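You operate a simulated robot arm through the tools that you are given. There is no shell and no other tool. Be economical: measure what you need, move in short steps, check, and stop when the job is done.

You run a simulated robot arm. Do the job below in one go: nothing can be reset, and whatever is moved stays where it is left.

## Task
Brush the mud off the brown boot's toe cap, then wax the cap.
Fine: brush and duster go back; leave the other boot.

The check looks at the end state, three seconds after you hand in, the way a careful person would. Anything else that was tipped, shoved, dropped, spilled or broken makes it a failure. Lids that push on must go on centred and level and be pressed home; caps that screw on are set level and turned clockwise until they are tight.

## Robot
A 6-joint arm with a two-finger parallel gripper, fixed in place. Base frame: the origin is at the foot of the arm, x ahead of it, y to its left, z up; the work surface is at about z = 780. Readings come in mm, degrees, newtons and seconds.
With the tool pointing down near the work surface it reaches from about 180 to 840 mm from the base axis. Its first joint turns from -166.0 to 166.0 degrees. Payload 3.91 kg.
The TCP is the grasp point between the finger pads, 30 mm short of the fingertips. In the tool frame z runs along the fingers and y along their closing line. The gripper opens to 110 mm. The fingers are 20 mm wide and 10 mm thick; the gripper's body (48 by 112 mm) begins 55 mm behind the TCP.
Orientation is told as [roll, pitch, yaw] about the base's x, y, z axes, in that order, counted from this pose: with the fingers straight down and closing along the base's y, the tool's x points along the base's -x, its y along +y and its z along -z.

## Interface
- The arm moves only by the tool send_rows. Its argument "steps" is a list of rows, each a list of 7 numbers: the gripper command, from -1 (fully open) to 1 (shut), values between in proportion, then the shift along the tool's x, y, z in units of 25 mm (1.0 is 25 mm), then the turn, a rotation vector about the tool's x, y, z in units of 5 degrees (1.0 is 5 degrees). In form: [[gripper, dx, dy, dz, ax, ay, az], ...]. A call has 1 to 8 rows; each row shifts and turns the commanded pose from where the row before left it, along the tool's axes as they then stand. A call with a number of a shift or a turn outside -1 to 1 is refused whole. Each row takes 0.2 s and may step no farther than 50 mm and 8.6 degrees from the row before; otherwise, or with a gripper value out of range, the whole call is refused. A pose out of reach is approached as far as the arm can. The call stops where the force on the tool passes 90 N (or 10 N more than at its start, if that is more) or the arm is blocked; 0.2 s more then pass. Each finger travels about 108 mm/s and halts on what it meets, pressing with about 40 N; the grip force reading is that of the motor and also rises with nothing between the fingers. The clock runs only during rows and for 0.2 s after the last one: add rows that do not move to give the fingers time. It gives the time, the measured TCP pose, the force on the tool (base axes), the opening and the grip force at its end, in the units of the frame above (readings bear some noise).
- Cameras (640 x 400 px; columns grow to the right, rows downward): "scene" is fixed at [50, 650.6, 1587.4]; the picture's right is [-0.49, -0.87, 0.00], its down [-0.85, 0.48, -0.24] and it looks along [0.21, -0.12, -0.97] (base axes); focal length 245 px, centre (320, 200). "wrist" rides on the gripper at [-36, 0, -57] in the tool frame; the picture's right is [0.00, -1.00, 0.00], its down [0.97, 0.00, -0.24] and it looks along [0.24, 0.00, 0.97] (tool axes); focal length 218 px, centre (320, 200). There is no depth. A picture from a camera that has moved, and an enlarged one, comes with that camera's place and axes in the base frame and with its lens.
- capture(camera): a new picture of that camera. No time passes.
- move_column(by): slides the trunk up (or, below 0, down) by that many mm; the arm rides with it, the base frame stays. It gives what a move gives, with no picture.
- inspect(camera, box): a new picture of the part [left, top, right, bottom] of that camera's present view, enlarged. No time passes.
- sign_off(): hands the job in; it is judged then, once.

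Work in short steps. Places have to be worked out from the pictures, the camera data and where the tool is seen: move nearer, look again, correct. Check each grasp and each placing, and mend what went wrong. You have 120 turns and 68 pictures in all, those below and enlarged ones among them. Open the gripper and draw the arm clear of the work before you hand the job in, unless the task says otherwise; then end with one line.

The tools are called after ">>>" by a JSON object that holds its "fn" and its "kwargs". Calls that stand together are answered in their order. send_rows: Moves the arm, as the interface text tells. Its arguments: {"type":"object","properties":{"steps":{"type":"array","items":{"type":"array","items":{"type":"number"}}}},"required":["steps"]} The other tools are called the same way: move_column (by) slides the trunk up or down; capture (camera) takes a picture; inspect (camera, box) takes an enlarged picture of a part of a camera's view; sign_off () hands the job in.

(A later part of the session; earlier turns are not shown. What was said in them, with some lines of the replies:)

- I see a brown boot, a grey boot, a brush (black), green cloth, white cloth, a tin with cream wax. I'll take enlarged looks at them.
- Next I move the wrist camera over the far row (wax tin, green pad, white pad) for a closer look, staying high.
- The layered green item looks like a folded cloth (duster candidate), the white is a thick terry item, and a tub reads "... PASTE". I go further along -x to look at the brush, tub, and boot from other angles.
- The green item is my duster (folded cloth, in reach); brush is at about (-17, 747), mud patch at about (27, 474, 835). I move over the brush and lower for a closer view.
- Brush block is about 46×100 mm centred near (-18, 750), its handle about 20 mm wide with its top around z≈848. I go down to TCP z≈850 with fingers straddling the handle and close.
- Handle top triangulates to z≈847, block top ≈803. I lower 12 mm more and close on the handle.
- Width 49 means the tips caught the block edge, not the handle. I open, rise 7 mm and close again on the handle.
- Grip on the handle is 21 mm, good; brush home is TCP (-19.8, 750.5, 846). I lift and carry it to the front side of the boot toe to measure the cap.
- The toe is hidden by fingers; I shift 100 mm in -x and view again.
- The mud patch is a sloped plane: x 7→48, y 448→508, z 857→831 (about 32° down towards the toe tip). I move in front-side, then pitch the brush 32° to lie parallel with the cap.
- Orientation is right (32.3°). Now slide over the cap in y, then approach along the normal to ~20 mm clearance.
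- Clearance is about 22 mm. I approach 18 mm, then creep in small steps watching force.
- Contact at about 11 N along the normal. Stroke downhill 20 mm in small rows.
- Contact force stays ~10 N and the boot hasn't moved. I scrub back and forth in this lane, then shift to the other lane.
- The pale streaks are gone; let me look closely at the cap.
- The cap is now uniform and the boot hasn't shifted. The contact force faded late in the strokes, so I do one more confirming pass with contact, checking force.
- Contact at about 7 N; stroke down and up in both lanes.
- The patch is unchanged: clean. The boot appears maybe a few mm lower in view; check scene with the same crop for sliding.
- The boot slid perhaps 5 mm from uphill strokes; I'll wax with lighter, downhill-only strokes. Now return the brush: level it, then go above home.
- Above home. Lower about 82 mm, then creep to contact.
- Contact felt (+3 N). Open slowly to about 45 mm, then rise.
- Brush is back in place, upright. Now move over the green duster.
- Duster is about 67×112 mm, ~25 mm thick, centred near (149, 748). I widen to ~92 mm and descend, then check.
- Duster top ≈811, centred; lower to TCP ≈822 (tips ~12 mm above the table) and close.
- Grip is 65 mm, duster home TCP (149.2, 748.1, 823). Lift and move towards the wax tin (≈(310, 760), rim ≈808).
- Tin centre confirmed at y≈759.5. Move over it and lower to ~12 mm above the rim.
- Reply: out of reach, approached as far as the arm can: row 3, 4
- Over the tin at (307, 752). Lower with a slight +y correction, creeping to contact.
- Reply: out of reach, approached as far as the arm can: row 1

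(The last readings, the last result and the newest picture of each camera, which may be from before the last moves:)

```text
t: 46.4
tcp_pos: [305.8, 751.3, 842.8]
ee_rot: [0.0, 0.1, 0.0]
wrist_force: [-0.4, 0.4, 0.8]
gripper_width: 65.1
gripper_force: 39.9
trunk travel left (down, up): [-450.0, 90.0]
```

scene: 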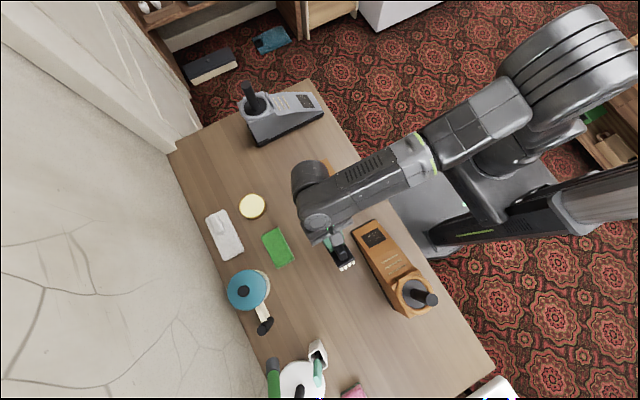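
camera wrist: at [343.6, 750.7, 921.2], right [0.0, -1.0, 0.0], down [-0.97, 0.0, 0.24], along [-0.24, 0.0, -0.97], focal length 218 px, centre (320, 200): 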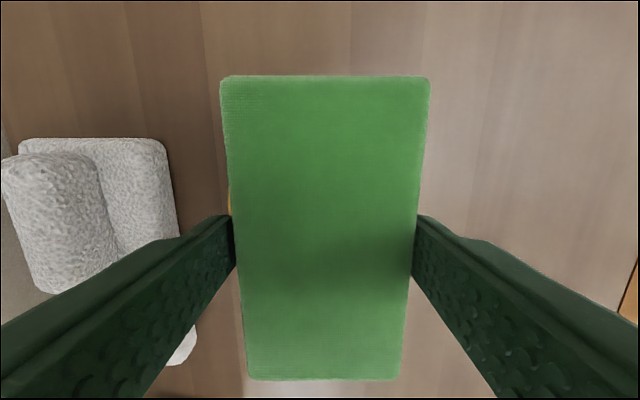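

>>> {"fn": "send_rows", "kwargs": {"steps": [[1, 0, 0, 0.06, 0, 0, 0]]}}

>>> {"fn": "send_rows", "kwargs": {"steps": [[1, 0, 0, 0.06, 0, 0, 0]]}}

```text
t: 46.8
tcp_pos: [306.0, 752.1, 844.0]
ee_rot: [0.1, -0.1, 0.1]
wrist_force: [1.0, 0.3, 7.9]
gripper_width: 64.7
gripper_force: 39.8
trunk travel left (down, up): [-450.0, 90.0]
```

```text
t: 47.2
tcp_pos: [305.0, 751.9, 842.7]
ee_rot: [0.2, -0.1, 0.0]
wrist_force: [0.0, 2.3, 17.0]
gripper_width: 64.8
gripper_force: 40.3
trunk travel left (down, up): [-450.0, 90.0]
```

Pressed at ~17 N on the wax. Hold a moment, then lift straight up and look at the tin and duster.

>>> {"fn": "send_rows", "kwargs": {"steps": [[1, 0, 0, 0, 0, 0, 0], [1, 0, 0, 0, 0, 0, 0], [1, 0, 0, -1, 0, 0, 0], [1, 0, -0.1, -1, 0, 0, 0], [1, 1, -0.3, 0, 0, 0, 0], [1, 1, 0, 0, 0, 0, 0], [1, 1, 0, 0, 0, 0, 0], [1, 1, 0, 0, 0, 0, 0]]}}

>>> {"fn": "capture", "kwargs": {"camera": "wrist"}}

>>> {"fn": "inspect", "kwargs": {"camera": "scene", "box": [200, 150, 320, 260]}}

```text
t: 49.0
tcp_pos: [205.0, 742.4, 889.8]
ee_rot: [-0.1, -0.1, 0.0]
wrist_force: [-0.6, 0.6, 0.3]
gripper_width: 64.8
gripper_force: 40.0
trunk travel left (down, up): [-450.0, 90.0]
```

```text
31 pictures are left
camera wrist: at [241.7, 742.0, 946.2], right [0.0, -1.0, 0.0], down [-0.97, 0.0, 0.24], along [-0.24, 0.0, -0.97], focal length 218 px, centre (320, 200)
```

wrist: 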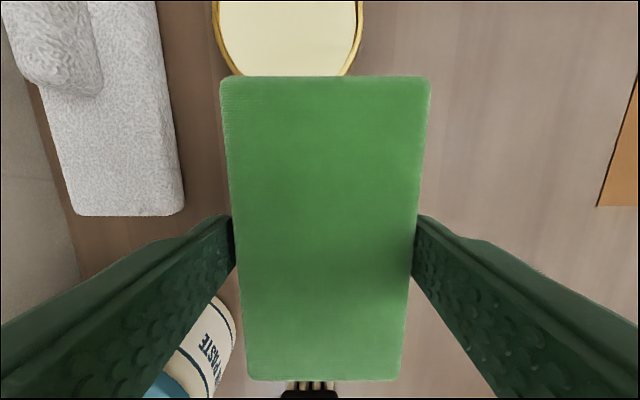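

```text
3.64 times, centred on (260, 205) of scene
camera zoom: at [50.0, 650.6, 1587.4], right [-0.49, -0.87, 0.0], down [-0.85, 0.48, -0.24], along [0.21, -0.12, -0.97], focal length 892 px, centre (538, 182)
```

zoom: 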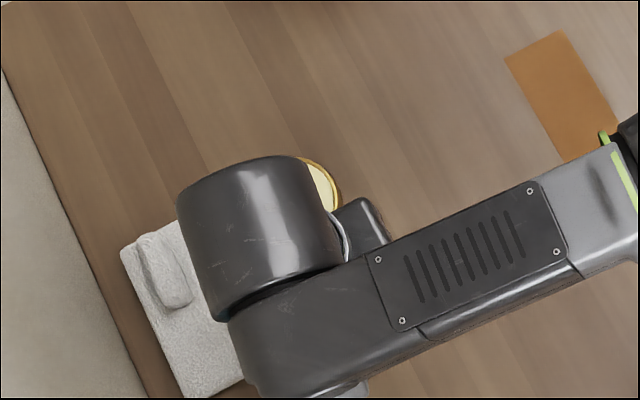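

Nothing disturbed at the tin. Carry the duster to beside the toe and pitch 32° as before.

>>> {"fn": "send_rows", "kwargs": {"steps": [[1, 0.9, -0.95, -0.5, 0, 0, 0], [1, 0.9, -0.95, -0.5, 0, 0, 0], [1, 0.9, -0.95, -0.5, 0, 0, 0], [1, 0.9, -0.95, -0.5, 0, 0, 0], [1, 0.9, -0.95, 0, 0, 0, 0], [1, 0.9, -0.95, 0, 0, 0, 0]]}}

>>> {"fn": "send_rows", "kwargs": {"steps": [[1, 0, 0, 0, 0, 0.92, 0], [1, 0, 0, 0, 0, 0.92, 0], [1, 0, 0, 0, 0, 0.92, 0], [1, 0, 0, 0, 0, 0.92, 0], [1, 0, 0, 0, 0, 0.92, 0], [1, 0, 0, 0, 0, 0.92, 0], [1, 0, 0, 0, 0, 0.92, 0]]}}

>>> {"fn": "capture", "kwargs": {"camera": "wrist"}}

```text
t: 50.4
tcp_pos: [70.2, 598.1, 940.4]
ee_rot: [0.0, 0.1, -0.1]
wrist_force: [-0.1, -0.4, -1.1]
gripper_width: 64.8
gripper_force: 39.7
trunk travel left (down, up): [-450.0, 90.0]
```

```text
t: 52.0
tcp_pos: [71.0, 599.0, 940.9]
ee_rot: [-0.1, 32.3, 0.0]
wrist_force: [0.3, 0.7, -0.4]
gripper_width: 65.1
gripper_force: 40.2
trunk travel left (down, up): [-450.0, 90.0]
```

```text
29 pictures are left
camera wrist: at [131.7, 598.8, 968.2], right [0.0, -1.0, 0.0], down [-0.69, 0.0, 0.72], along [-0.72, 0.0, -0.69], focal length 218 px, centre (320, 200)
```

wrist: 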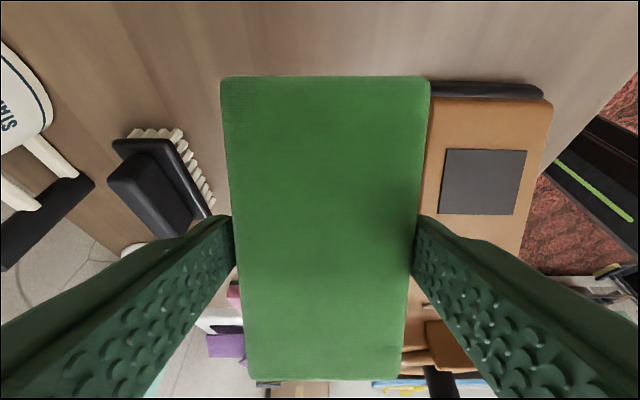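

Patch centre is now ≈(22.5, 477, 844). Slide over and approach to ~20 mm clearance.

>>> {"fn": "send_rows", "kwargs": {"steps": [[1, 0, -1, 0, 0, 0, 0], [1, 0, -1, 0, 0, 0, 0], [1, 0, -1, 0, 0, 0, 0], [1, 0, -1, 0, 0, 0, 0], [1, -0.11, -0.88, 0, 0, 0, 0], [1, 0, 0, 0.9, 0, 0, 0], [1, 0, 0, 0.9, 0, 0, 0]]}}

>>> {"fn": "send_rows", "kwargs": {"steps": [[1, 0, 0, 0.4, 0, 0, 0], [1, 0, 0, 0.2, 0, 0, 0]]}}

>>> {"fn": "send_rows", "kwargs": {"steps": [[1, 0, 0, 0.1, 0, 0, 0]]}}

```text
t: 53.6
tcp_pos: [48.9, 476.7, 901.3]
ee_rot: [0.1, 32.2, -0.1]
wrist_force: [-0.3, -0.2, 0.0]
gripper_width: 64.7
gripper_force: 39.9
trunk travel left (down, up): [-450.0, 90.0]
```

```text
t: 54.2
tcp_pos: [39.9, 476.0, 887.7]
ee_rot: [0.0, 32.2, 0.0]
wrist_force: [-0.6, -0.3, -1.3]
gripper_width: 64.7
gripper_force: 39.9
trunk travel left (down, up): [-450.0, 90.0]
```

```text
t: 54.6
tcp_pos: [39.8, 477.0, 886.2]
ee_rot: [0.0, 32.3, 0.0]
wrist_force: [-1.0, -0.1, -0.5]
gripper_width: 65.0
gripper_force: 40.0
trunk travel left (down, up): [-450.0, 90.0]
```

>>> {"fn": "send_rows", "kwargs": {"steps": [[1, 0, 0, 0.08, 0, 0, 0]]}}

>>> {"fn": "send_rows", "kwargs": {"steps": [[1, 0, 0, 0.08, 0, 0, 0]]}}

```text
t: 55.0
tcp_pos: [38.8, 477.4, 884.8]
ee_rot: [0.0, 32.1, 0.0]
wrist_force: [2.8, -1.2, 3.2]
gripper_width: 64.8
gripper_force: 39.4
trunk travel left (down, up): [-450.0, 90.0]
```

```text
t: 55.4
tcp_pos: [38.1, 476.4, 883.3]
ee_rot: [0.3, 32.2, 0.0]
wrist_force: [6.8, -0.6, 15.5]
gripper_width: 64.7
gripper_force: 39.9
trunk travel left (down, up): [-450.0, 90.0]
```

Contact at ~17 N. Stroke downhill 20 mm, lift, return, press lightly, stroke again.

>>> {"fn": "send_rows", "kwargs": {"steps": [[1, -0.3, 0, 0, 0, 0, 0], [1, -0.3, 0, 0, 0, 0, 0], [1, -0.3, 0, 0, 0, 0, 0], [1, 0, 0, -0.4, 0, 0, 0], [1, 0.9, 0, 0, 0, 0, 0], [1, 0, 0, 0.36, 0, 0, 0]]}}

>>> {"fn": "send_rows", "kwargs": {"steps": [[1, -0.3, 0, 0, 0, 0, 0], [1, -0.3, 0, 0, 0, 0, 0], [1, -0.3, 0, 0, 0, 0, 0], [1, 0, 0, -0.4, 0, 0, 0], [1, 0.9, 0, 0, 0, 0, 0], [1, 0, 0, 0.42, 0, 0, 0]]}}

>>> {"fn": "send_rows", "kwargs": {"steps": [[1, -0.3, 0, 0, 0, 0, 0], [1, -0.3, 0, 0, 0, 0, 0], [1, -0.3, 0, 0, 0, 0, 0]]}}

>>> {"fn": "send_rows", "kwargs": {"steps": [[1, 0, 0, -1, 0, 0, 0], [1, 0, 0, -1, 0, 0, 0], [1, 0, 1, 0, 0, 0, 0], [1, 0, 1, 0, 0, 0, 0], [1, 0, 1, 0, 0, 0, 0], [1, 0, 1, 0, 0, 0, 0], [1, 0, 1, 0, 0, 0, 0]]}}

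>>> {"fn": "capture", "kwargs": {"camera": "wrist"}}

>>> {"fn": "inspect", "kwargs": {"camera": "scene", "box": [330, 200, 450, 320]}}

```text
t: 56.8
tcp_pos: [37.9, 477.8, 883.1]
ee_rot: [-0.1, 32.2, 0.0]
wrist_force: [-0.4, -0.1, -0.9]
gripper_width: 65.0
gripper_force: 40.5
trunk travel left (down, up): [-450.0, 90.0]
```

```text
t: 58.2
tcp_pos: [38.6, 476.9, 883.1]
ee_rot: [0.1, 32.2, 0.0]
wrist_force: [2.9, 0.4, 2.7]
gripper_width: 64.8
gripper_force: 40.3
trunk travel left (down, up): [-450.0, 90.0]
```

```text
t: 59.0
tcp_pos: [56.8, 475.4, 871.4]
ee_rot: [0.1, 32.2, 0.0]
wrist_force: [2.4, 0.3, 6.3]
gripper_width: 64.9
gripper_force: 39.7
trunk travel left (down, up): [-450.0, 90.0]
```

```text
t: 60.6
tcp_pos: [83.5, 602.5, 913.7]
ee_rot: [-0.1, 32.2, -0.1]
wrist_force: [0.0, -0.4, -0.6]
gripper_width: 64.8
gripper_force: 40.2
trunk travel left (down, up): [-450.0, 90.0]
```

```text
28 pictures are left
camera wrist: at [143.5, 602.6, 940.6], right [0.0, -1.0, 0.0], down [-0.69, 0.0, 0.72], along [-0.72, 0.0, -0.69], focal length 218 px, centre (320, 200)
```

wrist: 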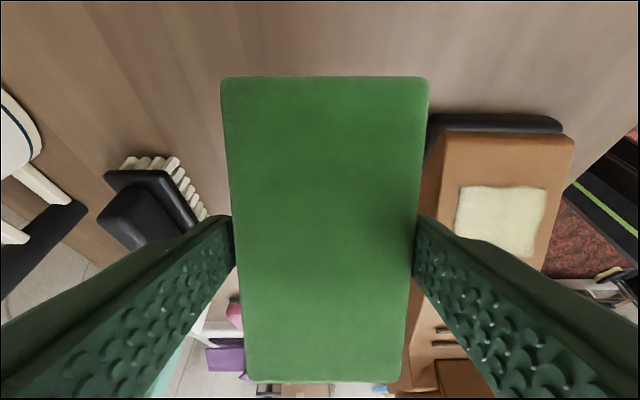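

```text
3.33 times, centred on (390, 260) of scene
camera zoom: at [50.0, 650.6, 1587.4], right [-0.49, -0.87, 0.0], down [-0.85, 0.48, -0.24], along [0.21, -0.12, -0.97], focal length 818 px, centre (87, 0)
```

zoom: 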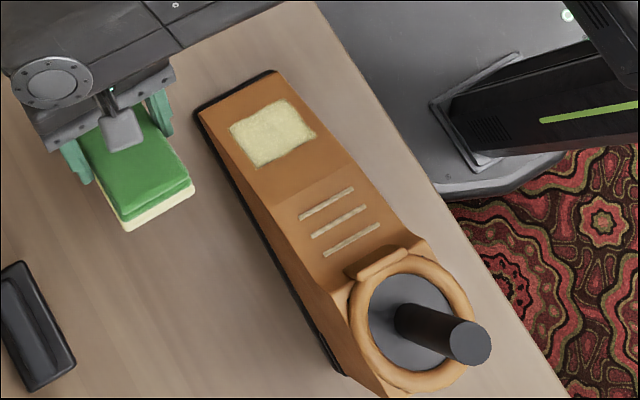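

The cap is fully covered with wax and the boot hasn't moved further. Level the duster and take it home.

>>> {"fn": "send_rows", "kwargs": {"steps": [[1, 0, 0, -1, 0, -0.92, 0], [1, 0, 0, 0, 0, -0.92, 0], [1, 0, 0, 0, 0, -0.92, 0], [1, 0, 0, 0, 0, -0.92, 0], [1, 0, 0, 0, 0, -0.92, 0], [1, 0, 0, 0, 0, -0.92, 0], [1, 0, 0, 0, 0, -0.92, 0]]}}

>>> {"fn": "send_rows", "kwargs": {"steps": [[1, -0.35, 0.95, 0, 0, 0, 0], [1, -0.35, 0.95, 0, 0, 0, 0], [1, -0.35, 0.95, 0, 0, 0, 0], [1, -0.35, 0.95, 0, 0, 0, 0], [1, -0.35, 0.95, 0, 0, 0, 0], [1, -0.35, 0.95, 0, 0, 0, 0]]}}

```text
t: 62.2
tcp_pos: [97.0, 602.2, 934.8]
ee_rot: [-0.1, -0.1, 0.0]
wrist_force: [-0.7, 0.0, 0.6]
gripper_width: 64.8
gripper_force: 39.8
trunk travel left (down, up): [-450.0, 90.0]
```

```text
t: 63.6
tcp_pos: [150.8, 746.2, 933.5]
ee_rot: [-0.2, 0.0, -0.1]
wrist_force: [-0.8, -0.5, -1.7]
gripper_width: 64.7
gripper_force: 39.8
trunk travel left (down, up): [-450.0, 90.0]
```

>>> {"fn": "send_rows", "kwargs": {"steps": [[1, 0.06, 0.06, 1, 0, 0, 0], [1, 0, 0, 1, 0, 0, 0], [1, 0, 0, 1, 0, 0, 0], [1, 0, 0, 1, 0, 0, 0], [1, 0, 0, 0.3, 0, 0, 0]]}}

>>> {"fn": "send_rows", "kwargs": {"steps": [[1, 0, 0, 0.08, 0, 0, 0], [1, 0, 0, 0, 0, 0, 0]]}}

```text
t: 64.8
tcp_pos: [149.8, 746.2, 828.1]
ee_rot: [-0.1, 0.0, 0.0]
wrist_force: [0.0, 0.0, -0.2]
gripper_width: 65.1
gripper_force: 40.5
trunk travel left (down, up): [-450.0, 90.0]
```

```text
t: 65.4
tcp_pos: [149.0, 746.1, 823.5]
ee_rot: [0.0, 0.0, 0.0]
wrist_force: [0.3, 0.2, -0.5]
gripper_width: 64.8
gripper_force: 40.3
trunk travel left (down, up): [-450.0, 90.0]
```

Nearly down; a last 1–2 mm to contact.

>>> {"fn": "send_rows", "kwargs": {"steps": [[1, 0, 0.06, 0.06, 0, 0, 0], [1, 0, 0, 0, 0, 0, 0]]}}

```text
t: 66.0
tcp_pos: [148.4, 747.6, 823.3]
ee_rot: [0.0, 0.0, 0.0]
wrist_force: [-0.5, -0.7, -0.8]
gripper_width: 64.8
gripper_force: 40.1
trunk travel left (down, up): [-450.0, 90.0]
```

>>> {"fn": "send_rows", "kwargs": {"steps": [[1, 0, 0, 0.06, 0, 0, 0], [1, 0, 0, 0, 0, 0, 0]]}}

```text
t: 66.6
tcp_pos: [148.0, 747.3, 821.5]
ee_rot: [0.0, 0.0, -0.1]
wrist_force: [0.0, -0.1, 1.2]
gripper_width: 64.7
gripper_force: 39.5
trunk travel left (down, up): [-450.0, 90.0]
```

Light contact. Open to ~85 mm, then rise and back off.

>>> {"fn": "send_rows", "kwargs": {"steps": [[-0.3, 0, 0, 0, 0, 0, 0], [-0.6, 0, 0, 0, 0, 0, 0], [-0.6, 0, 0, -0.5, 0, 0, 0], [-0.6, 0, 0, -1, 0, 0, 0], [-0.6, 0, 0, -1, 0, 0, 0], [-0.6, 0, 0, -1, 0, 0, 0], [-0.6, 0, 0, -1, 0, 0, 0], [-0.6, 0, 0, -1, 0, 0, 0]]}}

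>>> {"fn": "send_rows", "kwargs": {"steps": [[-0.6, 0, -0.5, -1, 0, 0, 0], [-0.6, -0.5, -1, -1, 0, 0, 0], [-0.6, -0.5, -1, -1, 0, 0, 0], [-0.6, -0.5, -1, -1, 0, 0, 0], [-0.6, -0.5, -1, -1, 0, 0, 0], [-0.6, -0.5, -1, 0, 0, 0, 0], [-0.6, -0.5, -1, 0, 0, 0, 0], [-1, -0.5, -1, 0, 0, 0, 0]]}}

>>> {"fn": "capture", "kwargs": {"camera": "scene"}}

>>> {"fn": "capture", "kwargs": {"camera": "wrist"}}

```text
t: 68.4
tcp_pos: [147.8, 746.9, 960.0]
ee_rot: [-0.1, 0.0, 0.0]
wrist_force: [-0.6, 0.7, -0.1]
gripper_width: 87.9
gripper_force: 0.0
trunk travel left (down, up): [-450.0, 90.0]
```

```text
t: 70.2
tcp_pos: [236.2, 558.3, 1083.5]
ee_rot: [0.0, 0.0, 0.0]
wrist_force: [-0.1, -0.2, -0.2]
gripper_width: 109.9
gripper_force: 0.1
trunk travel left (down, up): [-450.0, 90.0]
```

```text
26 pictures are left
```

scene: 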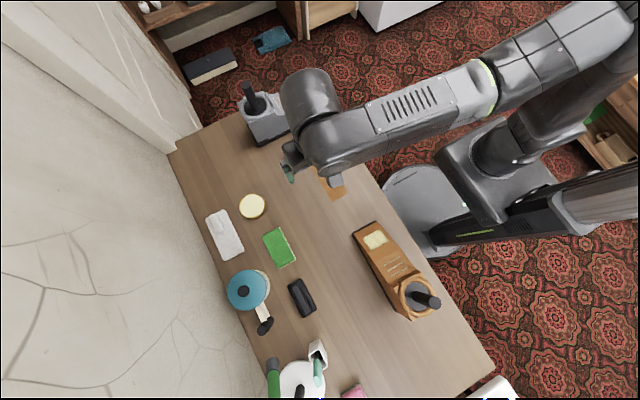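

```text
25 pictures are left
camera wrist: at [272.3, 559.3, 1140.2], right [0.0, -1.0, 0.0], down [-0.97, 0.0, 0.24], along [-0.24, 0.0, -0.97], focal length 218 px, centre (320, 200)
```

wrist: 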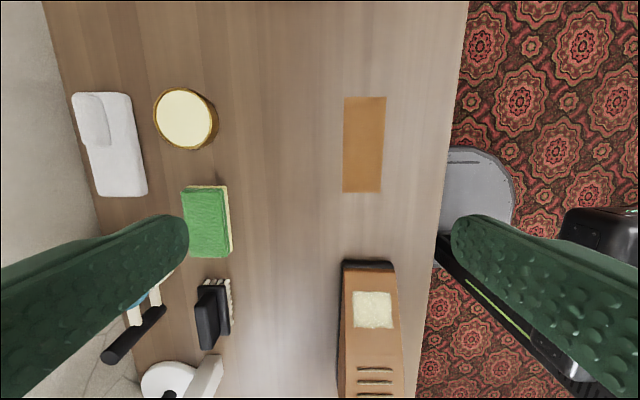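

Everything checks out: the cap is waxed, brush and duster are back at their spots, the tin and other boot are undisturbed, and the arm is clear. Handing in.

>>> {"fn": "sign_off", "kwargs": {}}

```text
The job is handed in.
```

The brown boot's toe cap is brushed clean and covered with wax, and the brush and duster are back where they were. I didn't touch the other boot; the brown boot slid about 5 mm while I was brushing.
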